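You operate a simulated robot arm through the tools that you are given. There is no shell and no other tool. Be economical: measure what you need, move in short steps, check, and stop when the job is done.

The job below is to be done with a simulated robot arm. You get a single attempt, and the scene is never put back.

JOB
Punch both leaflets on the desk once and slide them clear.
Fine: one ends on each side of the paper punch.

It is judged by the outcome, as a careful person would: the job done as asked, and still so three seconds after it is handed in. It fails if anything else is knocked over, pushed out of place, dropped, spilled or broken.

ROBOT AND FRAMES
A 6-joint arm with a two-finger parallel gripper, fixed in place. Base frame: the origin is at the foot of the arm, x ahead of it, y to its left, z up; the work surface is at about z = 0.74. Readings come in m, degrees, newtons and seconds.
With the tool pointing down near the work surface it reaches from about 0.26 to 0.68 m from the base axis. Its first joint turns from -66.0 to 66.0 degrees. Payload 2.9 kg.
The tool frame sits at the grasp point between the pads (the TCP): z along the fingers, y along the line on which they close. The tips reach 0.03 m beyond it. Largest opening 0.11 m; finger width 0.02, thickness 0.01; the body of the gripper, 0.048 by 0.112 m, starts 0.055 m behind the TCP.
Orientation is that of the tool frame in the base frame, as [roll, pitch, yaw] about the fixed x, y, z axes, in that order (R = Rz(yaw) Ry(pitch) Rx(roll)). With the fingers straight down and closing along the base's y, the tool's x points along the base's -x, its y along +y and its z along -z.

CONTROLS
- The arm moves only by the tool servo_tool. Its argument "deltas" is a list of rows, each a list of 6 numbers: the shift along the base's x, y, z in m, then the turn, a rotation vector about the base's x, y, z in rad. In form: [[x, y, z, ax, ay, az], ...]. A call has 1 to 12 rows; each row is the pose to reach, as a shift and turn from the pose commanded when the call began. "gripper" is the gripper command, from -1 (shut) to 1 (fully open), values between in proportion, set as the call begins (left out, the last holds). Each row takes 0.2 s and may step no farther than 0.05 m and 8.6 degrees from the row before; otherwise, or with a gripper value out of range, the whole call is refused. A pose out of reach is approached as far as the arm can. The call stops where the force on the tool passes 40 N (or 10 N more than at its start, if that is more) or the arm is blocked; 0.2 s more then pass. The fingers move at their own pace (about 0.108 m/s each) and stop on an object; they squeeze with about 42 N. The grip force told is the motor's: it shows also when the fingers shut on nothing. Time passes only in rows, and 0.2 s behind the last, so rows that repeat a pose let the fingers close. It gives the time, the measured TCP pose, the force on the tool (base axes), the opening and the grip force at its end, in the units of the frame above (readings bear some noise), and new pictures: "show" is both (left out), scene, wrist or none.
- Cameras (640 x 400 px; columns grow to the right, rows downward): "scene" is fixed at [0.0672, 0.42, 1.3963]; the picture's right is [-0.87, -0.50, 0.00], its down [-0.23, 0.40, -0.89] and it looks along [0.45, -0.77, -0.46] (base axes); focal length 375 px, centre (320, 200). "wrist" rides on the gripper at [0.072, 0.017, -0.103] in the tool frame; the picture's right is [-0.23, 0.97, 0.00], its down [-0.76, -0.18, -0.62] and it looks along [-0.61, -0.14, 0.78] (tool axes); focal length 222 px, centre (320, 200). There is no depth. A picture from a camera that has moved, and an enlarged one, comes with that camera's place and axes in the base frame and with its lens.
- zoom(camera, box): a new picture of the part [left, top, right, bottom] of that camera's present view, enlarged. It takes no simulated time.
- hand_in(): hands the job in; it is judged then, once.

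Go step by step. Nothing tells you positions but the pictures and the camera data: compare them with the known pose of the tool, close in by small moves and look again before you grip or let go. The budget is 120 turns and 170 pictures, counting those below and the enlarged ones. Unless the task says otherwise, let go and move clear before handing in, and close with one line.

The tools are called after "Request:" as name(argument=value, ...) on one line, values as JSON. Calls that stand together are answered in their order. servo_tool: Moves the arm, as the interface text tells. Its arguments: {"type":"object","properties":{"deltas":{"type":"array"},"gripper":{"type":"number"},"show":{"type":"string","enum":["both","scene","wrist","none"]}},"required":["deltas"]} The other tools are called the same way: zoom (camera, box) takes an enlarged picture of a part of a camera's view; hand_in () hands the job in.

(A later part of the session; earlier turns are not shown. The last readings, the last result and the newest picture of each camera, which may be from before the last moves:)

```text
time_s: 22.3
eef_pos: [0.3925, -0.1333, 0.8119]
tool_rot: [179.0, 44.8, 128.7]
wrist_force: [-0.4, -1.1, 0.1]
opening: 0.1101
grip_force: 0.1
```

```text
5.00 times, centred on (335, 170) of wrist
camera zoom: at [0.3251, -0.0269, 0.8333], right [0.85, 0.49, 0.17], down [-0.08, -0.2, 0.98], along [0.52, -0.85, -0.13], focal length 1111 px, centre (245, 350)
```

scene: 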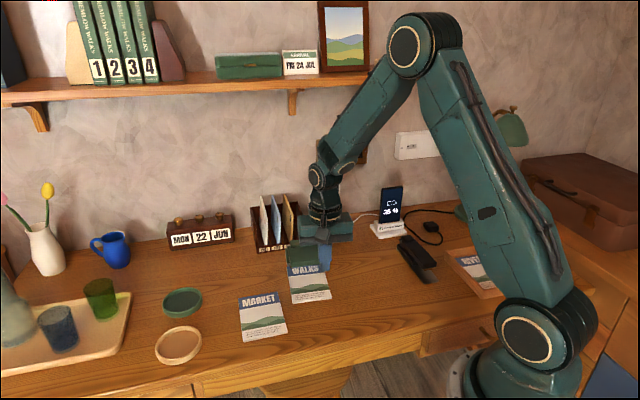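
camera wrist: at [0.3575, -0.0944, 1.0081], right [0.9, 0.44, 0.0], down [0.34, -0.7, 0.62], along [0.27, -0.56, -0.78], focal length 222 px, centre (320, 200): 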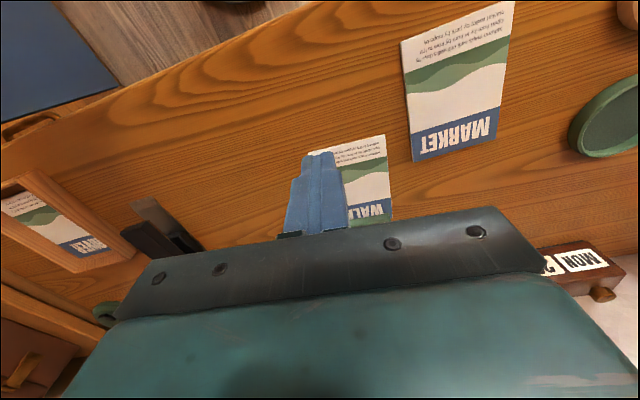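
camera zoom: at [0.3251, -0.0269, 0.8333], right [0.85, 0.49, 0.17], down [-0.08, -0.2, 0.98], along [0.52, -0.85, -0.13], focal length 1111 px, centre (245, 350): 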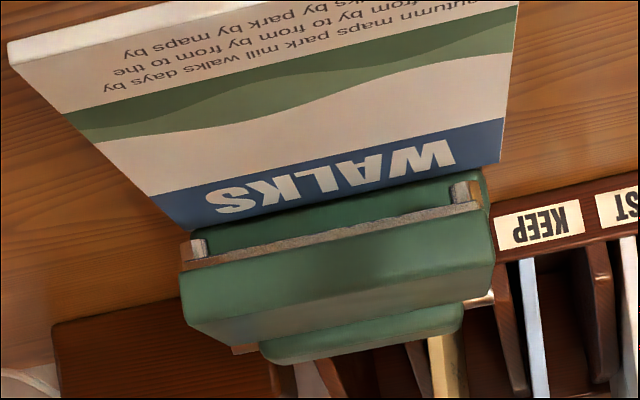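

The leaflet's edge now reaches the body's foot. I'll return to the press point and feel for further travel.

Request:
servo_tool(deltas=[[0, 0, 0.03, 0.1, 0.084, 0], [0, 0, 0.05, 0.2, 0.168, 0], [0.012, -0.015, 0.06, 0.3, 0.252, 0], [0.03, -0.035, 0.06, 0.4, 0.336, 0], [0.05, -0.055, 0.05, 0.5, 0.42, 0], [0.062, -0.072, 0.02, 0.6, 0.504, 0], [0.062, -0.072, -0.03, 0.6, 0.504, 0], [0.062, -0.072, -0.033, 0.6, 0.504, 0], [0.062, -0.072, -0.033, 0.6, 0.504, 0]], gripper=-0.1, show="wrist")

```text
time_s: 24.3
eef_pos: [0.456, -0.2053, 0.7778]
tool_rot: [180.0, -0.1, 129.3]
wrist_force: [0.1, -1.4, -0.9]
opening: 0.0496
grip_force: 0.0
camera wrist: at [0.4223, -0.1393, 0.8805], right [0.9, 0.44, 0.0], down [0.34, -0.7, 0.62], along [0.27, -0.56, -0.78], focal length 222 px, centre (320, 200)
```

wrist: 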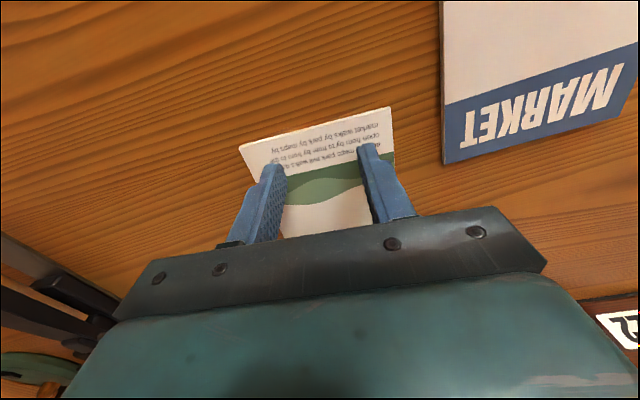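

Request:
servo_tool(deltas=[[0, 0, -0.0015, 0, 0, 0], [0, 0, -0.0025, 0, 0, 0]], show="none")

Request:
servo_tool(deltas=[[0, 0, -0.0005, 0, 0, 0], [0, 0, -0.0008, 0, 0, 0]], show="none")

```text
time_s: 24.9
eef_pos: [0.4553, -0.2059, 0.7759]
tool_rot: [179.9, 0.0, 129.1]
wrist_force: [-1.3, 1.1, 3.8]
opening: 0.0496
grip_force: 0.1
```

```text
time_s: 25.5
eef_pos: [0.4565, -0.2051, 0.7762]
tool_rot: [179.9, 0.0, 129.1]
wrist_force: [-1.8, 0.4, 13.6]
opening: 0.0493
grip_force: 0.0
```

Request:
servo_tool(deltas=[[0.002, -0.0024, 0.0, 0, 0, 0], [0.0045, -0.0053, 0.0001, 0, 0, 0], [0.0064, -0.0077, 0.0002, 0, 0, 0], [0.0064, -0.0077, 0.0002, 0, 0, 0]], show="wrist")

Request:
zoom(camera="scene", box=[260, 220, 350, 320])

```text
time_s: 26.5
eef_pos: [0.4621, -0.2119, 0.7757]
tool_rot: [179.7, -0.1, 129.2]
wrist_force: [-3.4, 5.4, 21.5]
opening: 0.0497
grip_force: 0.1
camera wrist: at [0.4291, -0.1463, 0.8777], right [0.9, 0.44, 0.0], down [0.34, -0.7, 0.62], along [0.28, -0.56, -0.78], focal length 222 px, centre (320, 200)
```

wrist: 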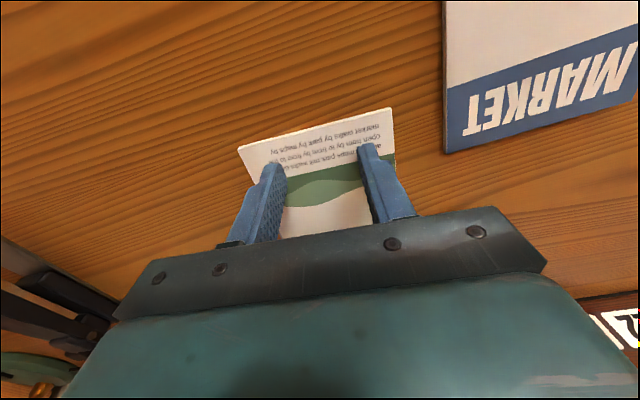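

```text
4.00 times, centred on (305, 270) of scene
camera zoom: at [0.0668, 0.4203, 1.3962], right [-0.87, -0.5, 0.0], down [-0.23, 0.4, -0.89], along [0.45, -0.77, -0.46], focal length 1499 px, centre (380, -80)
```

zoom: 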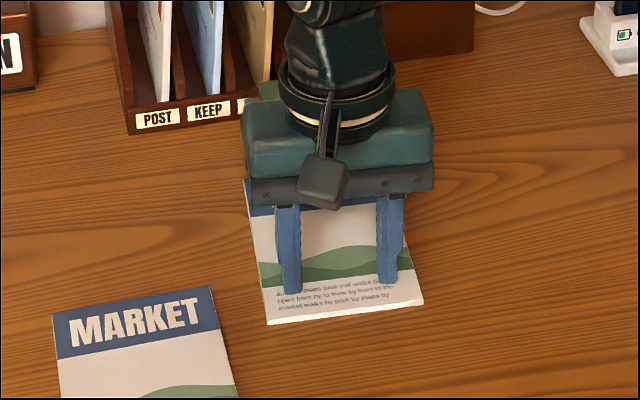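

Request:
servo_tool(deltas=[[0.002, -0.0024, 0.0002, 0, 0, 0], [0.0045, -0.0053, 0.0004, 0, 0, 0], [0.0064, -0.0077, 0.0004, 0, 0, 0], [0.0064, -0.0077, 0.0004, 0, 0, 0]], show="wrist")

Request:
zoom(camera="scene", box=[260, 220, 350, 320])

```text
time_s: 27.5
eef_pos: [0.4685, -0.2193, 0.776]
tool_rot: [179.9, 0.0, 129.2]
wrist_force: [-5.8, 6.7, 28.0]
opening: 0.0494
grip_force: 0.0
camera wrist: at [0.4354, -0.1538, 0.8777], right [0.9, 0.44, 0.0], down [0.34, -0.7, 0.62], along [0.27, -0.56, -0.78], focal length 222 px, centre (320, 200)
```

wrist: 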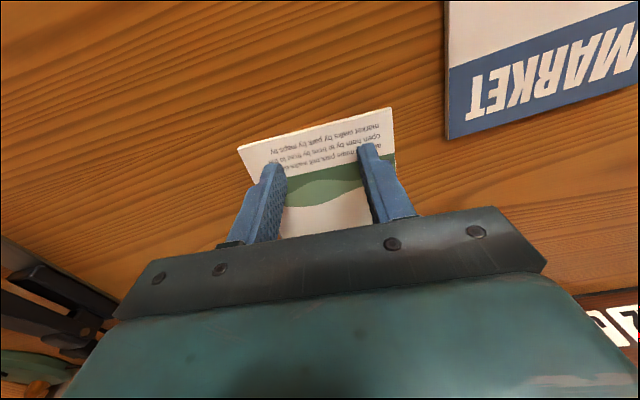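

```text
4.00 times, centred on (305, 270) of scene
camera zoom: at [0.0666, 0.4204, 1.3962], right [-0.87, -0.5, 0.0], down [-0.23, 0.4, -0.89], along [0.45, -0.77, -0.46], focal length 1499 px, centre (380, -80)
```

zoom: 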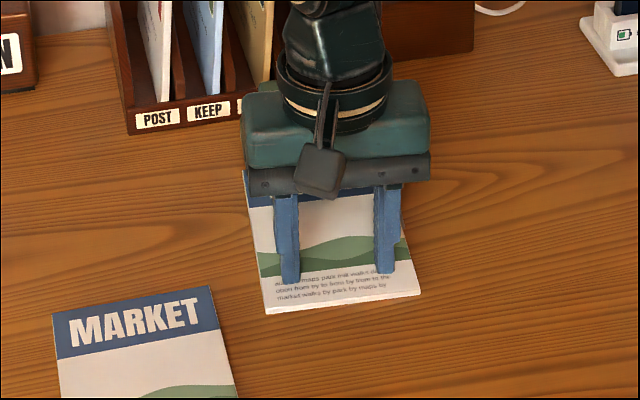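

Still no stop. I'll lift and check whether the punch has stayed put, looking from the scene side with the arm drawn back.

Request:
servo_tool(deltas=[[0, 0, 0.03, 0, 0, 0], [-0.02, 0.02, 0.06, 0, 0, 0], [-0.05, 0.03, 0.09, 0, 0, 0], [-0.085, 0.04, 0.12, 0, 0, 0], [-0.11, 0.02, 0.15, 0, 0, 0], [-0.13, 0.0, 0.15, 0, 0, 0], [-0.13, 0.0, 0.15, 0, 0, 0]], gripper=-1, show="scene")

Request:
zoom(camera="scene", box=[275, 220, 345, 290])

```text
time_s: 29.1
eef_pos: [0.3386, -0.2197, 0.9253]
tool_rot: [179.9, -0.2, 129.2]
wrist_force: [-0.4, -1.2, 0.3]
opening: 0.0
grip_force: 37.8
```

scene: 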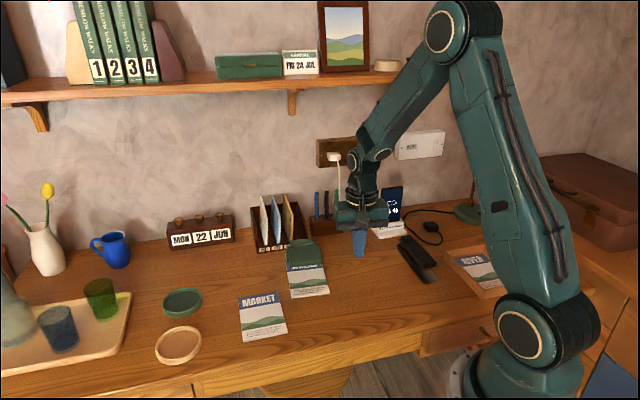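

```text
5.71 times, centred on (310, 255) of scene
camera zoom: at [0.0671, 0.42, 1.3963], right [-0.87, -0.5, 0.0], down [-0.23, 0.4, -0.89], along [0.45, -0.77, -0.46], focal length 2141 px, centre (377, -114)
```

zoom: 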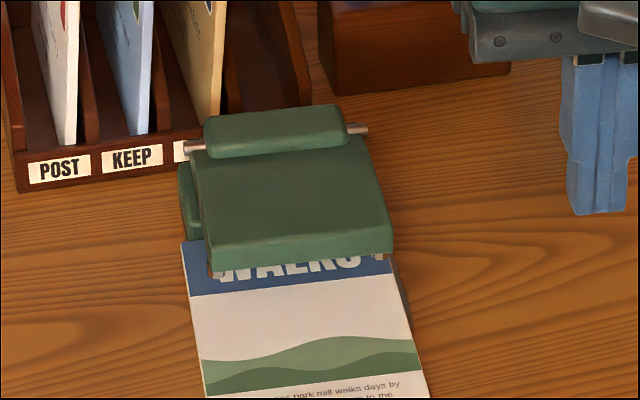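

The punch is in place, and WALKS is about 73 mm in, its edge near the foot of the punch's body. I'll take a near-grazing look to see if there's still a gap.

Request:
servo_tool(deltas=[[0.0, 0.01, 0, -0.1, -0.084, 0], [0.01, 0.02, 0, -0.2, -0.168, 0], [0.02, 0.03, 0, -0.3, -0.252, 0], [0.03, 0.04, -0.02, -0.4, -0.336, 0], [0.045, 0.05, -0.05, -0.5, -0.42, 0], [0.06, 0.055, -0.08, -0.6, -0.504, 0], [0.07, 0.055, -0.11, -0.7, -0.588, 0], [0.08, 0.055, -0.12, -0.8, -0.672, 0], [0.08, 0.055, -0.12, -0.8, -0.672, 0]], gripper=1, show="wrist")

Request:
zoom(camera="wrist", box=[270, 90, 390, 190])

```text
time_s: 31.1
eef_pos: [0.4189, -0.1647, 0.8054]
tool_rot: [178.3, 59.8, 128.3]
wrist_force: [-0.1, 0.0, 0.1]
opening: 0.1102
grip_force: 0.1
camera wrist: at [0.3512, -0.0565, 0.7934], right [0.82, 0.53, 0.21], down [-0.25, 0.0, 0.97], along [0.52, -0.85, 0.13], focal length 222 px, centre (320, 200)
```

wrist: 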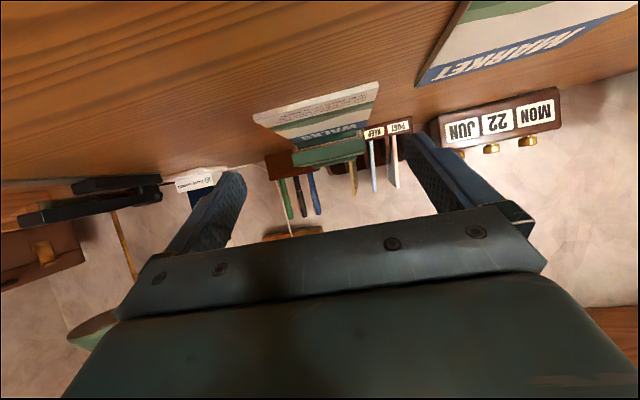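

```text
4.00 times, centred on (330, 140) of wrist
camera zoom: at [0.3512, -0.0565, 0.7934], right [0.82, 0.53, 0.21], down [-0.25, 0.0, 0.97], along [0.52, -0.85, 0.13], focal length 888 px, centre (280, 440)
```

zoom: 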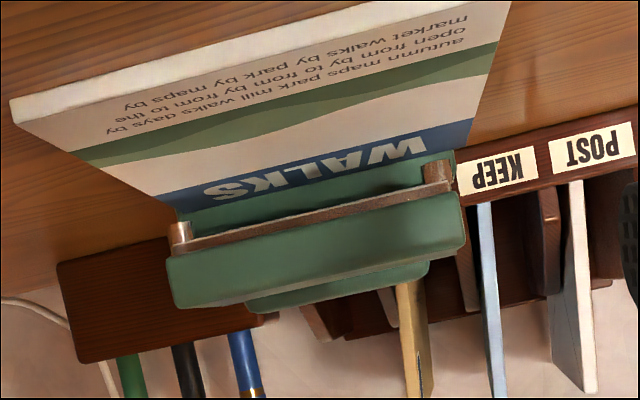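

The lettering tops now disappear into the punch's throat, so the leaflet edge is well inside the body and I'll stop pushing. Next I'll go upright above the lever's front with the fingers shut.

Request:
servo_tool(deltas=[[-0.01, 0.01, 0.03, 0.1, 0.084, 0], [-0.01, 0.01, 0.06, 0.2, 0.168, 0], [0.0, 0.0, 0.08, 0.3, 0.252, 0], [0.015, -0.015, 0.09, 0.4, 0.336, 0], [0.03, -0.035, 0.095, 0.5, 0.42, 0], [0.05, -0.055, 0.095, 0.6, 0.504, 0], [0.07, -0.08, 0.095, 0.7, 0.588, 0], [0.087, -0.1, 0.085, 0.8, 0.672, 0], [0.087, -0.1, 0.075, 0.8, 0.672, 0], [0.087, -0.1, 0.075, 0.8, 0.672, 0]], gripper=-1)

Request:
zoom(camera="scene", box=[265, 200, 355, 300])

```text
time_s: 33.3
eef_pos: [0.5037, -0.2655, 0.8792]
tool_rot: [179.9, -0.1, 129.2]
wrist_force: [-0.2, 0.6, -0.1]
opening: 0.0001
grip_force: 37.7
camera wrist: at [0.4703, -0.1987, 0.9823], right [0.9, 0.44, 0.0], down [0.34, -0.7, 0.62], along [0.27, -0.56, -0.78], focal length 222 px, centre (320, 200)
```

scene: 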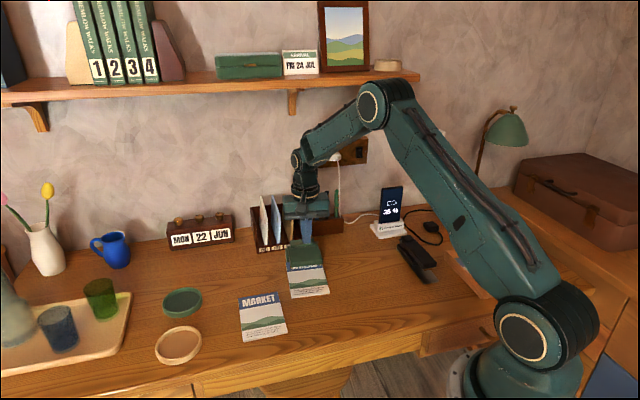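
wrist: 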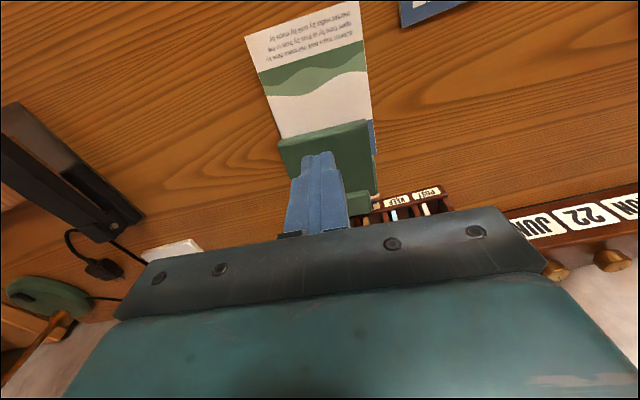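

```text
4.00 times, centred on (310, 250) of scene
camera zoom: at [0.0672, 0.42, 1.3963], right [-0.87, -0.5, 0.0], down [-0.23, 0.4, -0.89], along [0.45, -0.77, -0.46], focal length 1499 px, centre (360, 0)
```

zoom: 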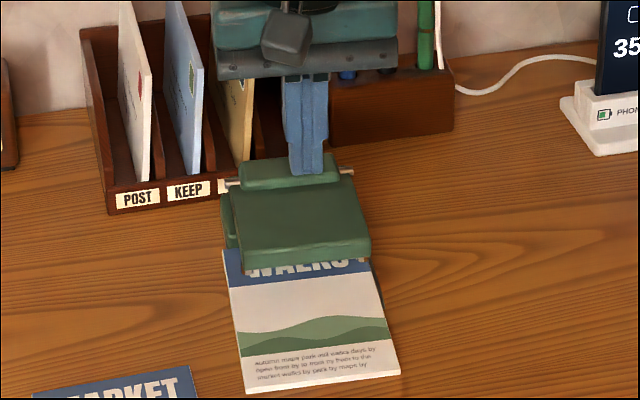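

I'm over the lever, slightly near its front edge. I'll shift back 8 mm and descend to the lever, watching the force.

Request:
servo_tool(deltas=[[0.005, -0.006, -0.02, 0, 0, 0], [0.005, -0.006, -0.04, 0, 0, 0], [0.005, -0.006, -0.045, 0, 0, 0]], show="none")

Request:
zoom(camera="scene", box=[265, 200, 355, 300])

```text
time_s: 34.1
eef_pos: [0.5089, -0.2697, 0.8354]
tool_rot: [179.9, -0.1, 129.2]
wrist_force: [-0.4, -0.1, 0.2]
opening: 0.0001
grip_force: 37.5
```

```text
4.00 times, centred on (310, 250) of scene
camera zoom: at [0.0672, 0.42, 1.3963], right [-0.87, -0.5, 0.0], down [-0.23, 0.4, -0.89], along [0.45, -0.77, -0.46], focal length 1499 px, centre (360, 0)
```

zoom: 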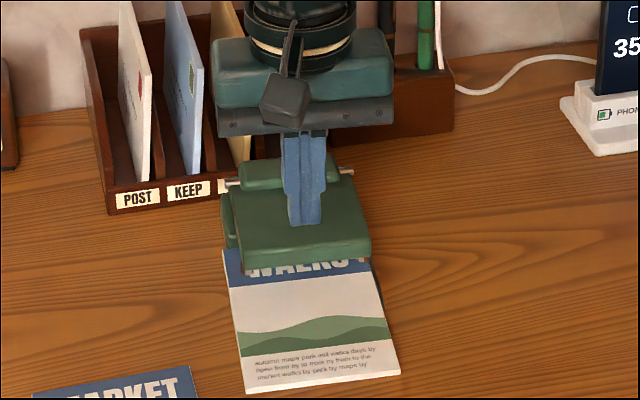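

The fingertips are just above the lever, centred near its front. Pressing down in 4 mm steps.

Request:
servo_tool(deltas=[[0, 0, -0.004, 0, 0, 0], [0, 0, -0.008, 0, 0, 0], [0, 0, -0.012, 0, 0, 0], [0, 0, -0.016, 0, 0, 0], [0, 0, -0.02, 0, 0, 0]], show="none")

Request:
zoom(camera="scene", box=[265, 200, 355, 300])

```text
time_s: 35.3
eef_pos: [0.5107, -0.2709, 0.8155]
tool_rot: [179.9, -0.1, 129.2]
wrist_force: [-0.9, 0.8, 1.1]
opening: 0.0002
grip_force: 37.4
```

```text
4.00 times, centred on (310, 250) of scene
camera zoom: at [0.0671, 0.42, 1.3963], right [-0.87, -0.5, 0.0], down [-0.23, 0.4, -0.89], along [0.45, -0.77, -0.46], focal length 1499 px, centre (360, 0)
```

zoom: 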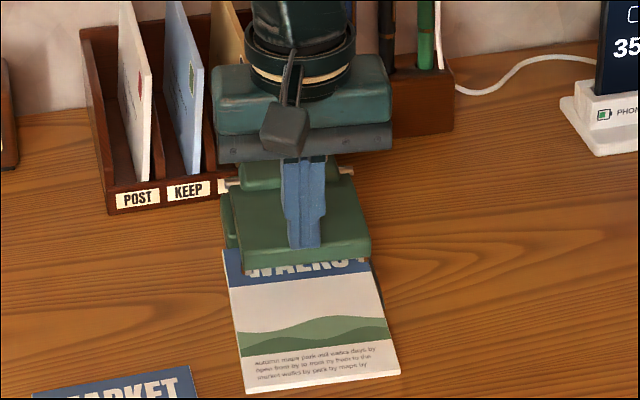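

There's no contact yet, so the lever is lower than I estimated and its front edge lies further back. I'll rise a little, move 14 mm further back, and view again.

Request:
servo_tool(deltas=[[0, 0, 0.012, 0, 0, 0], [0.009, -0.0107, 0.012, 0, 0, 0], [0.009, -0.0107, 0.012, 0, 0, 0]], show="none")

Request:
zoom(camera="scene", box=[280, 215, 340, 275])

Request:
zoom(camera="wrist", box=[240, 80, 420, 230])

```text
time_s: 36.1
eef_pos: [0.5184, -0.2816, 0.8262]
tool_rot: [179.9, -0.1, 129.1]
wrist_force: [-0.2, -0.1, 0.1]
opening: 0.0
grip_force: 38.0
```

```text
6.67 times, centred on (310, 245) of scene
camera zoom: at [0.0672, 0.42, 1.3963], right [-0.87, -0.5, 0.0], down [-0.23, 0.4, -0.89], along [0.45, -0.77, -0.46], focal length 2498 px, centre (387, -100)
```

zoom: 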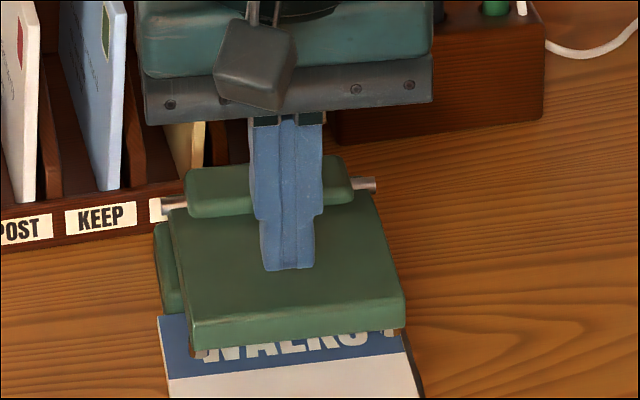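

```text
2.67 times, centred on (330, 155) of wrist
camera zoom: at [0.4862, -0.2153, 0.9291], right [0.9, 0.44, 0.0], down [0.34, -0.7, 0.62], along [0.27, -0.56, -0.78], focal length 592 px, centre (293, 320)
```

zoom: 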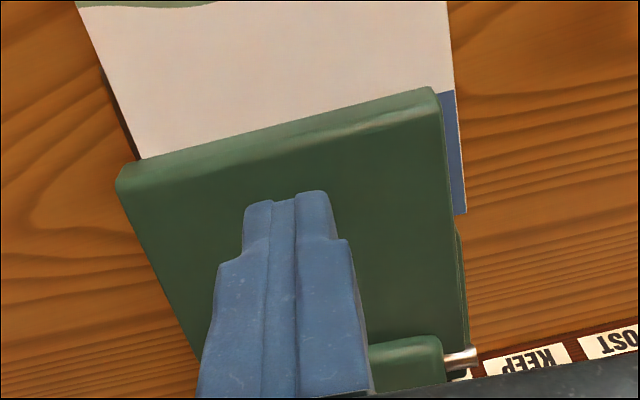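

The tips are now solidly over the lever, about 15 mm behind its front edge. Pressing down.

Request:
servo_tool(deltas=[[0, 0, -0.006, 0, 0, 0], [0, 0, -0.012, 0, 0, 0], [0, 0, -0.015, 0, 0, 0], [0, 0, -0.018, 0, 0, 0]], show="none")

Request:
zoom(camera="scene", box=[280, 215, 340, 275])

```text
time_s: 37.1
eef_pos: [0.5189, -0.2815, 0.8096]
tool_rot: [180.0, 0.0, 129.2]
wrist_force: [-2.6, 3.1, 10.0]
opening: 0.0
grip_force: 37.7
```

```text
6.67 times, centred on (310, 245) of scene
camera zoom: at [0.0669, 0.4202, 1.3963], right [-0.87, -0.5, 0.0], down [-0.23, 0.4, -0.89], along [0.45, -0.77, -0.46], focal length 2498 px, centre (387, -100)
```

zoom: 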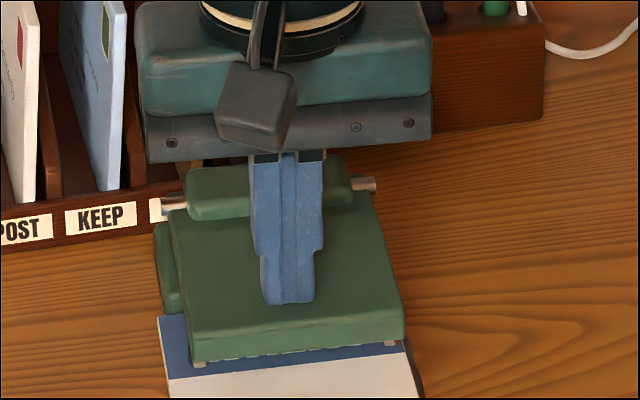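

Contact: the lever is moving down at 10 N. Continuing the same stroke.

Request:
servo_tool(deltas=[[0, 0, -0.002, 0, 0, 0], [0, 0, -0.004, 0, 0, 0], [0, 0, -0.006, 0, 0, 0], [0, 0, -0.008, 0, 0, 0], [0, 0, -0.01, 0, 0, 0]], show="none")

Request:
zoom(camera="scene", box=[280, 215, 340, 275])

```text
time_s: 38.1
eef_pos: [0.5203, -0.2805, 0.8066]
tool_rot: [179.9, 0.1, 129.2]
wrist_force: [-5.8, 3.5, 12.1]
opening: 0.0001
grip_force: 37.9
stopped in row 4: the force on the tool passed its limit (the readings are from after the stop); the commanded pose is now the measured one
```

```text
6.67 times, centred on (310, 245) of scene
camera zoom: at [0.0668, 0.4202, 1.3962], right [-0.87, -0.5, 0.0], down [-0.23, 0.4, -0.89], along [0.45, -0.77, -0.46], focal length 2498 px, centre (387, -100)
```

zoom: 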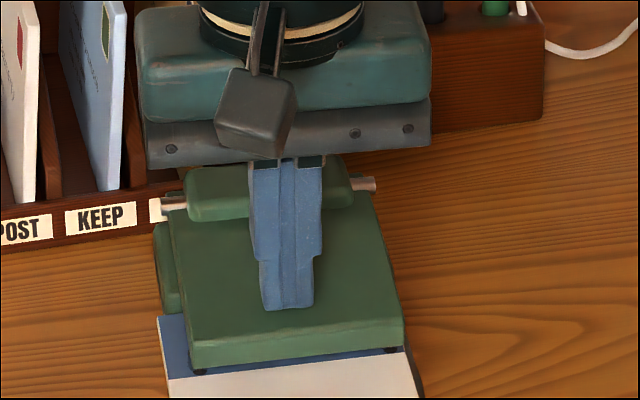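

The force exceeded 40 N, which looks like the end of the stroke. I'll hold firm pressure once more without releasing and inspect.

Request:
servo_tool(deltas=[[0, 0, -0.001, 0, 0, 0], [0, 0, -0.0016, 0, 0, 0], [0, 0, -0.002, 0, 0, 0], [0, 0, -0.0024, 0, 0, 0], [0, 0, -0.0024, 0, 0, 0]], show="wrist")

Request:
zoom(camera="scene", box=[280, 235, 330, 285])

```text
time_s: 39.3
eef_pos: [0.5214, -0.2803, 0.8056]
tool_rot: [179.8, 0.1, 129.1]
wrist_force: [-14.0, 8.1, 36.6]
opening: 0.0001
grip_force: 38.3
camera wrist: at [0.4863, -0.2152, 0.9077], right [0.9, 0.44, 0.0], down [0.34, -0.7, 0.62], along [0.28, -0.56, -0.78], focal length 222 px, centre (320, 200)
```

wrist: 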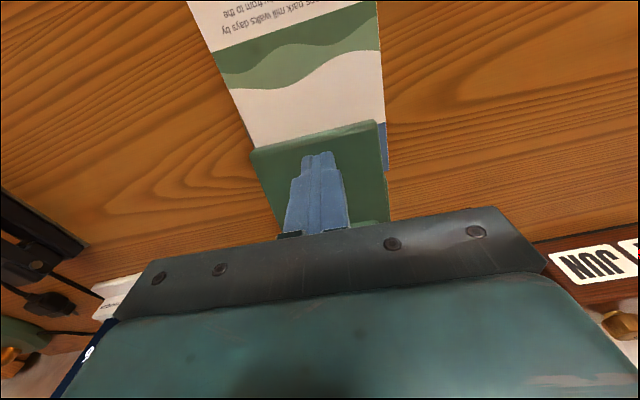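

```text
8.00 times, centred on (305, 260) of scene
camera zoom: at [0.0663, 0.4205, 1.3962], right [-0.87, -0.5, 0.0], down [-0.23, 0.4, -0.89], along [0.45, -0.77, -0.46], focal length 2997 px, centre (440, -280)
```

zoom: 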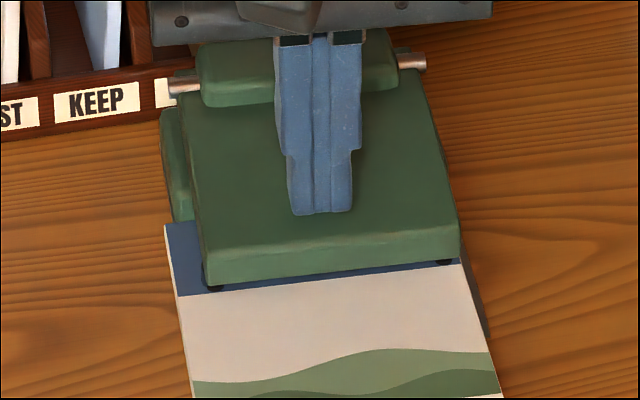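

The lever is fully down at a hard stop with 37 N. I'll release upward smoothly and then look for the holes.

Request:
servo_tool(deltas=[[0, 0, 0.006, 0, 0, 0], [0, 0, 0.015, 0, 0, 0], [0, 0, 0.03, 0, 0, 0], [-0.03, 0.036, 0.05, 0, 0, 0], [-0.06, 0.07, 0.05, 0, 0, 0], [-0.06, 0.07, 0.05, 0, 0, 0]], gripper=-0.1)

Request:
zoom(camera="scene", box=[265, 200, 355, 300])

Request:
zoom(camera="wrist", box=[240, 60, 420, 220])

```text
refused: row 4 steps farther than a row can; nothing moved
```

```text
4.00 times, centred on (310, 250) of scene
camera zoom: at [0.0663, 0.4205, 1.3962], right [-0.87, -0.5, 0.0], down [-0.23, 0.4, -0.89], along [0.45, -0.77, -0.46], focal length 1499 px, centre (360, 0)
```

zoom: 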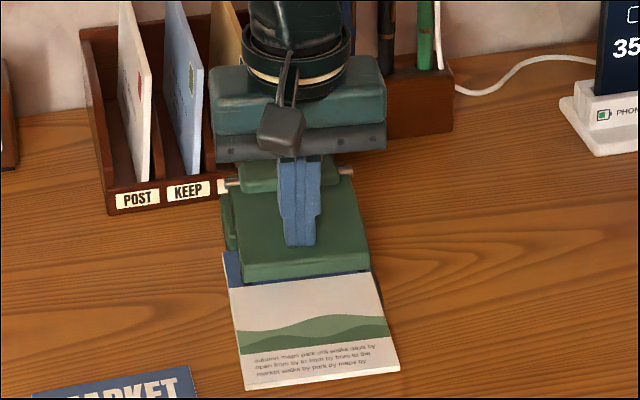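

```text
2.50 times, centred on (330, 140) of wrist
camera zoom: at [0.4863, -0.2152, 0.9077], right [0.9, 0.44, 0.0], down [0.34, -0.7, 0.62], along [0.28, -0.56, -0.78], focal length 555 px, centre (295, 350)
```

zoom: 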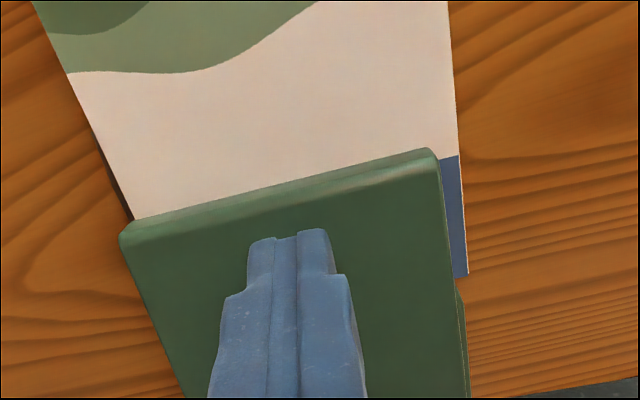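

Request:
servo_tool(deltas=[[0, 0, 0.006, 0, 0, 0], [0, 0, 0.015, 0, 0, 0], [0, 0, 0.03, 0, 0, 0], [-0.022, 0.026, 0.045, 0, 0, 0], [-0.045, 0.052, 0.05, 0, 0, 0], [-0.053, 0.061, 0.05, 0, 0, 0], [-0.053, 0.061, 0.05, 0, 0, 0]], gripper=-0.1)

Request:
zoom(camera="scene", box=[265, 200, 355, 300])

```text
time_s: 40.9
eef_pos: [0.4677, -0.2209, 0.8512]
tool_rot: [179.9, 0.1, 129.2]
wrist_force: [0.6, 0.6, 0.0]
opening: 0.0495
grip_force: 0.1
camera wrist: at [0.4331, -0.154, 0.9548], right [0.9, 0.44, 0.0], down [0.34, -0.7, 0.62], along [0.28, -0.56, -0.78], focal length 222 px, centre (320, 200)
```

scene: 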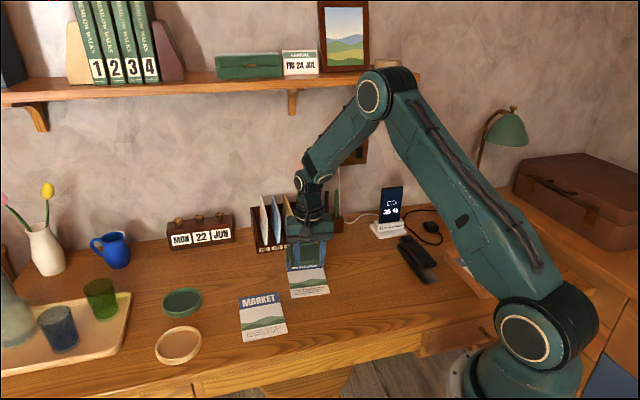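
wrist: 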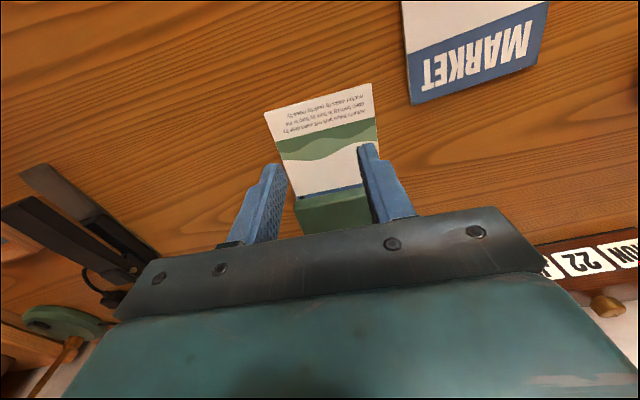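

```text
4.00 times, centred on (310, 250) of scene
camera zoom: at [0.0671, 0.42, 1.3963], right [-0.87, -0.5, 0.0], down [-0.23, 0.4, -0.89], along [0.45, -0.77, -0.46], focal length 1499 px, centre (360, 0)
```

zoom: 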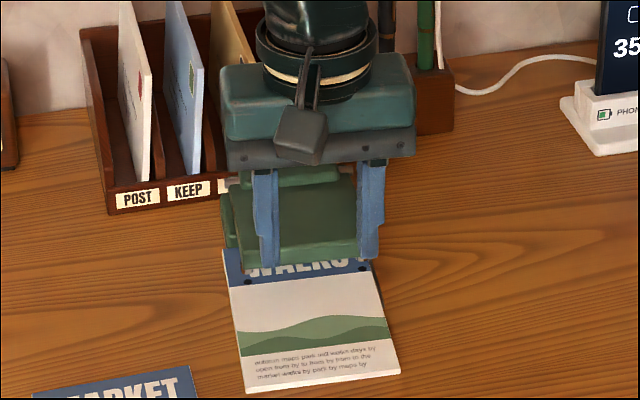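

Two clean holes are visible in WALKS. Now I'll press it near its tail and slide it back out.

Request:
servo_tool(deltas=[[0, 0, -0.03, 0, 0, 0], [0, 0, -0.06, 0, 0, 0], [0, 0, -0.073, 0, 0, 0], [0, 0, -0.0735, 0, 0, 0]], show="none")

Request:
servo_tool(deltas=[[0, 0, -0.001, 0, 0, 0], [0, 0, -0.0015, 0, 0, 0]], show="none")

```text
time_s: 41.9
eef_pos: [0.4668, -0.2204, 0.7788]
tool_rot: [179.8, -0.1, 129.2]
wrist_force: [-0.1, -0.5, -0.4]
opening: 0.0496
grip_force: 0.0
```

```text
time_s: 42.5
eef_pos: [0.4673, -0.2207, 0.7768]
tool_rot: [179.9, 0.0, 129.2]
wrist_force: [-0.4, 0.2, 0.0]
opening: 0.0496
grip_force: 0.0
```

Request:
servo_tool(deltas=[[0, 0, -0.0008, 0, 0, 0], [0, 0, -0.0014, 0, 0, 0]], show="none")

```text
time_s: 43.1
eef_pos: [0.4673, -0.2205, 0.7764]
tool_rot: [179.9, 0.0, 129.2]
wrist_force: [-1.7, 1.6, 5.1]
opening: 0.0495
grip_force: 0.1
```

Request:
servo_tool(deltas=[[0, 0, -0.0006, 0, 0, 0], [-0.0032, 0.0038, -0.0007, 0, 0, 0], [-0.0077, 0.0092, -0.0009, 0, 0, 0], [-0.0122, 0.0146, -0.0011, 0, 0, 0], [-0.0167, 0.02, -0.0012, 0, 0, 0], [-0.0193, 0.023, -0.0013, 0, 0, 0]], show="none")

Request:
zoom(camera="scene", box=[260, 210, 360, 320])

```text
time_s: 44.5
eef_pos: [0.4469, -0.1987, 0.7747]
tool_rot: [179.9, 0.0, 129.2]
wrist_force: [1.6, -2.9, 7.7]
opening: 0.0496
grip_force: 0.1
```

```text
3.64 times, centred on (310, 265) of scene
camera zoom: at [0.0671, 0.42, 1.3963], right [-0.87, -0.5, 0.0], down [-0.23, 0.4, -0.89], along [0.45, -0.77, -0.46], focal length 1362 px, centre (356, -36)
```

zoom: 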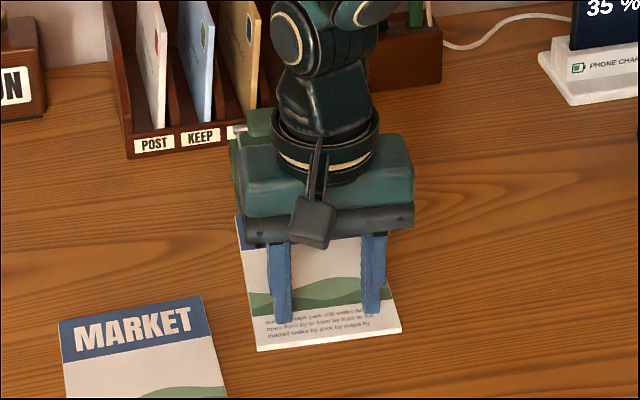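

WALKS follows. Continuing back until it's fully clear of the base plate.

Request:
servo_tool(deltas=[[-0.0045, 0.0054, -0.0002, 0, 0, 0], [-0.009, 0.0107, -0.0003, 0, 0, 0], [-0.0135, 0.016, -0.0004, 0, 0, 0], [-0.018, 0.0214, -0.0006, 0, 0, 0], [-0.0225, 0.0268, -0.0008, 0, 0, 0], [-0.027, 0.032, -0.001, 0, 0, 0], [-0.0315, 0.0375, -0.0012, 0, 0, 0], [-0.036, 0.043, -0.0013, 0, 0, 0], [-0.039, 0.0464, -0.0014, 0, 0, 0]])

Request:
zoom(camera="scene", box=[260, 210, 360, 340])

```text
time_s: 46.5
eef_pos: [0.4119, -0.1519, 0.7742]
tool_rot: [179.7, 0.3, 129.2]
wrist_force: [6.7, -7.8, 26.9]
opening: 0.0493
grip_force: 0.1
camera wrist: at [0.3768, -0.0857, 0.8765], right [0.9, 0.44, 0.01], down [0.34, -0.7, 0.63], along [0.28, -0.56, -0.78], focal length 222 px, centre (320, 200)
```

scene: 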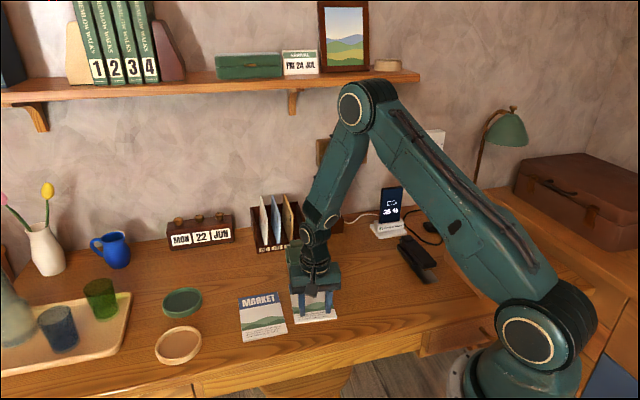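
wrist: 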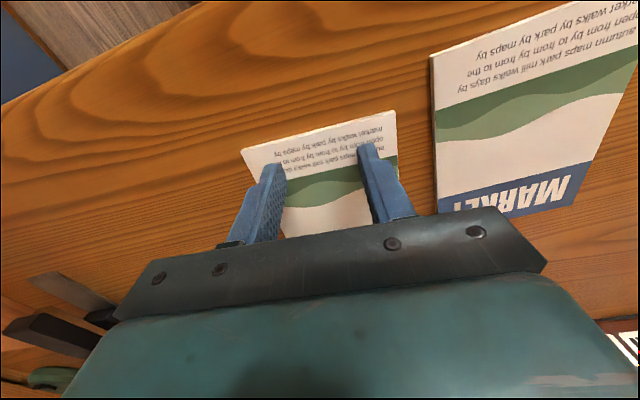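

```text
3.08 times, centred on (310, 275) of scene
camera zoom: at [0.067, 0.42, 1.3963], right [-0.87, -0.5, 0.0], down [-0.23, 0.4, -0.89], along [0.45, -0.77, -0.46], focal length 1153 px, centre (351, -31)
```

zoom: 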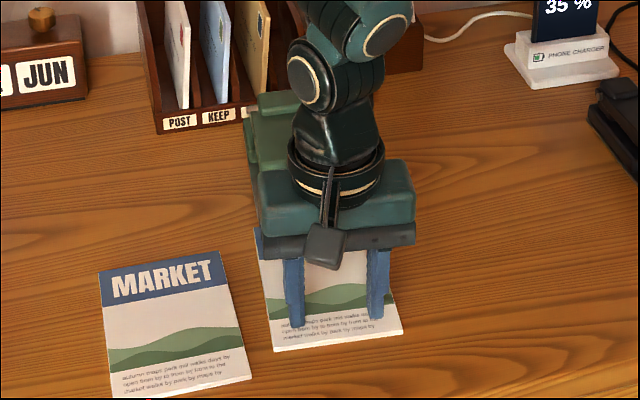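

WALKS is clear of the base and flat on the desk. Now I'll slide it sideways to the punch's right-hand side (picture right).

Request:
servo_tool(deltas=[[-0.008, -0.0067, 0.0004, 0, 0, 0], [-0.018, -0.015, 0.0004, 0, 0, 0], [-0.028, -0.0235, 0.0004, 0, 0, 0], [-0.038, -0.032, 0.0004, 0, 0, 0], [-0.048, -0.0403, 0.0004, 0, 0, 0], [-0.058, -0.0487, 0.0004, 0, 0, 0], [-0.068, -0.057, 0.0004, 0, 0, 0]])

```text
time_s: 48.1
eef_pos: [0.3403, -0.2082, 0.7736]
tool_rot: [179.8, -0.2, 129.2]
wrist_force: [4.6, 6.3, 21.3]
opening: 0.0486
grip_force: 0.1
camera wrist: at [0.3063, -0.142, 0.877], right [0.9, 0.44, 0.0], down [0.34, -0.7, 0.62], along [0.27, -0.56, -0.78], focal length 222 px, centre (320, 200)
```

scene: 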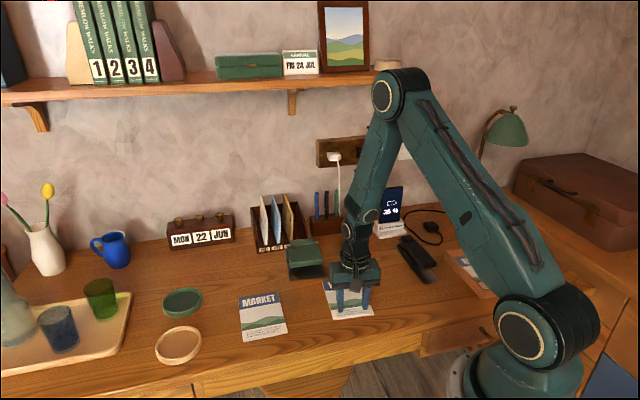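
wrist: 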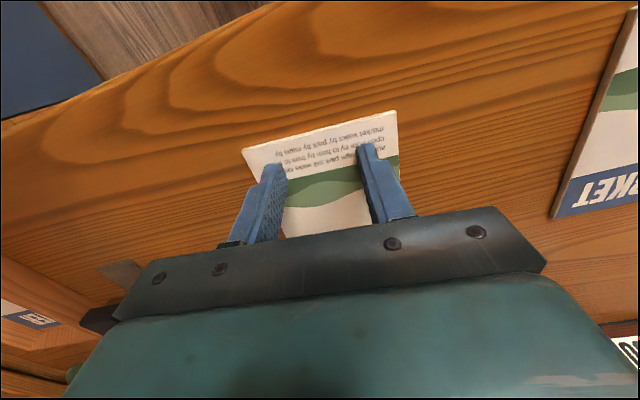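

Request:
servo_tool(deltas=[[-0.01, -0.0085, 0, 0, 0, 0], [-0.02, -0.017, 0, 0, 0, 0], [-0.032, -0.027, 0, 0, 0, 0], [-0.0255, -0.0347, 0, 0, 0, 0], [-0.018, -0.0437, 0, 0, 0, 0], [-0.01, -0.053, 0, 0, 0, 0], [-0.002, -0.0627, 0, 0, 0, 0], [0.006, -0.072, 0, 0, 0, 0], [0.014, -0.082, 0, 0, 0, 0], [0.02, -0.089, 0, 0, 0, 0]])

```text
time_s: 49.0
eef_pos: [0.3096, -0.2359, 0.7751]
tool_rot: [179.7, -0.1, 129.3]
wrist_force: [-3.2, 2.2, 11.5]
opening: 0.0487
grip_force: 0.0
stopped in row 4: the force on the tool passed its limit (the readings are from after the stop); the commanded pose is now the measured one
camera wrist: at [0.2766, -0.1703, 0.8772], right [0.9, 0.44, 0.0], down [0.34, -0.71, 0.62], along [0.28, -0.56, -0.78], focal length 222 px, centre (320, 200)
```

scene: 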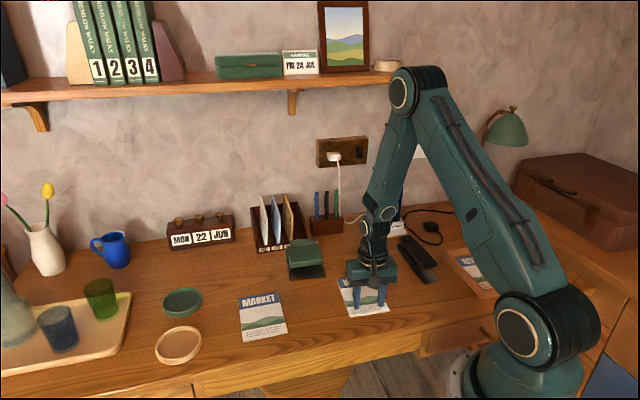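
wrist: 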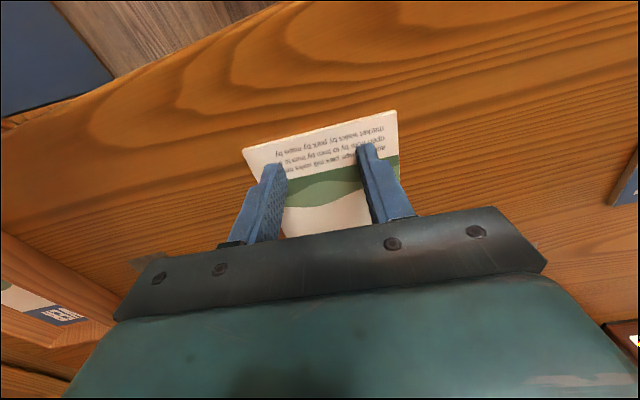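

Force peaked at the change of direction, and contact is now light at 11 N. I'll continue forward only, gently.

Request:
servo_tool(deltas=[[0.004, -0.005, 0, 0, 0, 0], [0.0105, -0.0125, 0, 0, 0, 0], [0.018, -0.0215, 0, 0, 0, 0], [0.026, -0.031, 0, 0, 0, 0], [0.034, -0.0405, 0, 0, 0, 0], [0.042, -0.05, 0, 0, 0, 0], [0.05, -0.0595, 0, 0, 0, 0], [0.058, -0.069, 0, 0, 0, 0]])

```text
time_s: 50.8
eef_pos: [0.3689, -0.3077, 0.7749]
tool_rot: [179.7, 0.0, 129.2]
wrist_force: [-6.6, 7.6, 30.3]
opening: 0.0488
grip_force: 0.0
camera wrist: at [0.3347, -0.2411, 0.8768], right [0.9, 0.44, 0.0], down [0.34, -0.7, 0.62], along [0.28, -0.56, -0.78], focal length 222 px, centre (320, 200)
```

scene: 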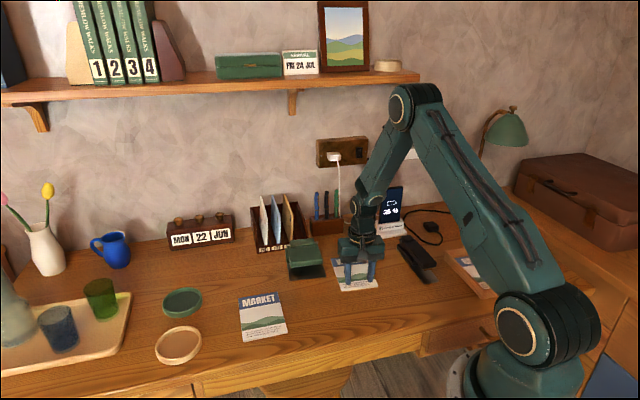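
wrist: 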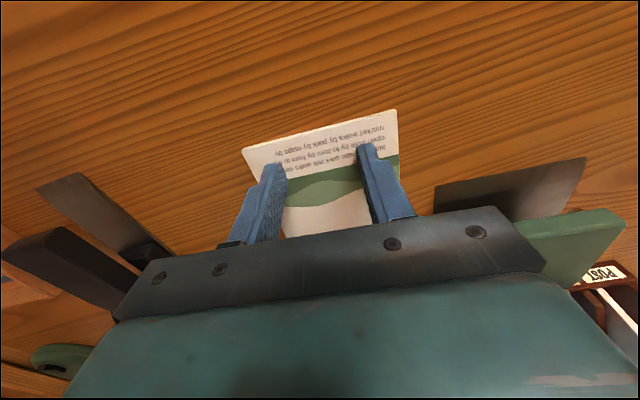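

WALKS now lies beside the punch on its right. I'll lift off and travel above MARKET.

Request:
servo_tool(deltas=[[0, 0, 0.03, 0, 0, 0], [-0.005, 0.02, 0.07, 0, 0, 0], [0.0, 0.055, 0.1, 0, 0, 0.02], [0.01, 0.1, 0.1, 0, 0, 0.04], [0.035, 0.14, 0.1, 0, 0, 0.06], [0.065, 0.175, 0.1, 0, 0, 0.08], [0.095, 0.205, 0.1, 0, 0, 0.1], [0.125, 0.235, 0.1, 0, 0, 0.1], [0.125, 0.235, 0.1, 0, 0, 0.1]], gripper=-0.1)

Request:
zoom(camera="scene", box=[220, 210, 390, 350])

Request:
zoom(camera="wrist", box=[160, 40, 420, 220])

```text
time_s: 52.8
eef_pos: [0.4931, -0.0698, 0.8746]
tool_rot: [179.7, -0.1, 135.1]
wrist_force: [0.5, 1.1, 0.0]
opening: 0.0493
grip_force: 0.2
camera wrist: at [0.453, -0.0075, 0.9763], right [0.85, 0.53, 0.0], down [0.41, -0.67, 0.62], along [0.33, -0.53, -0.78], focal length 222 px, centre (320, 200)
```

scene: 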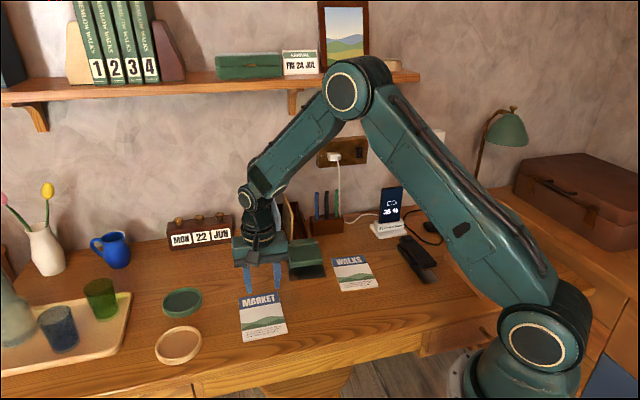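
wrist: 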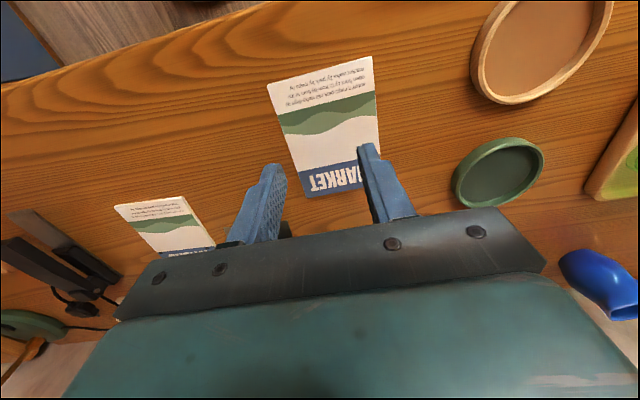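

```text
2.86 times, centred on (305, 280) of scene
camera zoom: at [0.0671, 0.42, 1.3963], right [-0.87, -0.5, 0.0], down [-0.23, 0.4, -0.89], along [0.45, -0.77, -0.46], focal length 1070 px, centre (363, -29)
```

zoom: 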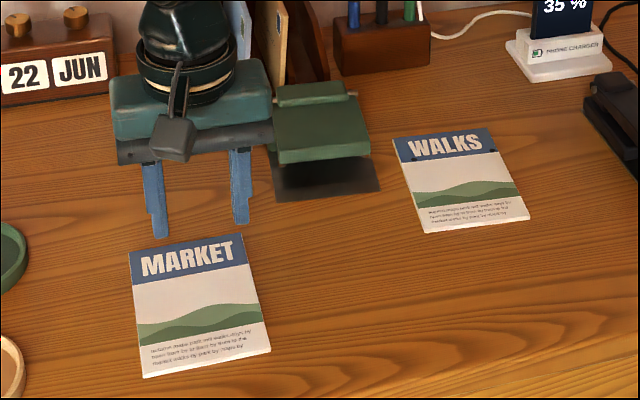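

```text
2.22 times, centred on (290, 130) of wrist
camera zoom: at [0.453, -0.0075, 0.9763], right [0.85, 0.53, 0.0], down [0.41, -0.67, 0.62], along [0.33, -0.53, -0.78], focal length 494 px, centre (387, 356)
```

zoom: 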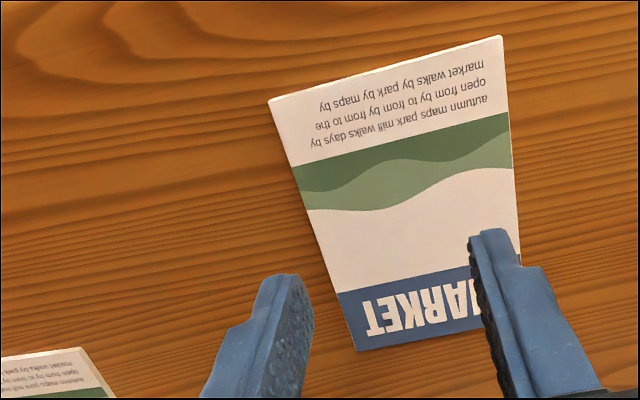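

WALKS shows its holes and lies cleanly to the right. MARKET's centre is about (0.520,-0.087), axis -44.6°. Centring over it and lowering to contact.

Request:
servo_tool(deltas=[[0.01, -0.001, -0.04, 0, 0, 0], [0.01, -0.001, -0.08, 0, 0, 0], [0.01, -0.001, -0.097, 0, 0, 0], [0.01, -0.001, -0.0985, 0, 0, 0], [0.01, -0.001, -0.0985, 0, 0, 0]], show="wrist")

Request:
servo_tool(deltas=[[0, 0, -0.0008, 0, 0, 0], [0, 0, -0.0015, 0, 0, 0]], show="none")

```text
time_s: 54.0
eef_pos: [0.5048, -0.0719, 0.7756]
tool_rot: [179.7, 0.0, 135.1]
wrist_force: [0.3, 0.1, -0.2]
opening: 0.0496
grip_force: 0.1
camera wrist: at [0.4637, -0.0099, 0.8789], right [0.85, 0.53, 0.0], down [0.41, -0.67, 0.62], along [0.33, -0.53, -0.78], focal length 222 px, centre (320, 200)
```

wrist: 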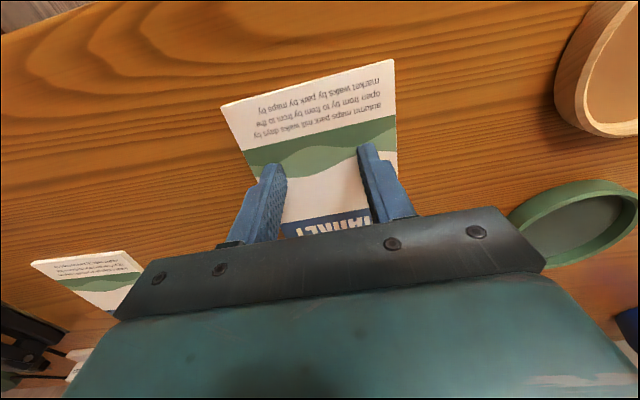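

```text
time_s: 54.6
eef_pos: [0.5036, -0.0718, 0.7751]
tool_rot: [179.7, -0.1, 134.9]
wrist_force: [-1.7, 1.4, 6.5]
opening: 0.0498
grip_force: 0.4
```

Contact at 6 N. Pressing slightly more, I'll slide MARKET sideways toward the punch's axis while turning it about -5.7°.

Request:
servo_tool(deltas=[[0, 0, -0.0006, 0, 0, 0], [-0.006, -0.0056, -0.0006, 0, 0, -0.01], [-0.014, -0.013, -0.0006, 0, 0, -0.025], [-0.022, -0.0206, -0.0006, 0, 0, -0.04], [-0.03, -0.028, -0.0006, 0, 0, -0.055], [-0.038, -0.0356, -0.0006, 0, 0, -0.07], [-0.046, -0.043, -0.0006, 0, 0, -0.085]], show="wrist")

```text
time_s: 56.2
eef_pos: [0.4586, -0.1133, 0.7753]
tool_rot: [179.5, 0.0, 130.2]
wrist_force: [8.1, 6.8, 27.2]
opening: 0.0472
grip_force: 0.0
camera wrist: at [0.4226, -0.0475, 0.8769], right [0.89, 0.46, 0.01], down [0.35, -0.7, 0.62], along [0.29, -0.55, -0.78], focal length 222 px, centre (320, 200)
```

wrist: 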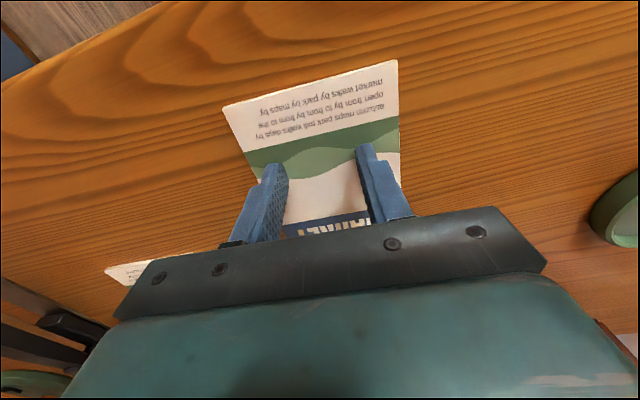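

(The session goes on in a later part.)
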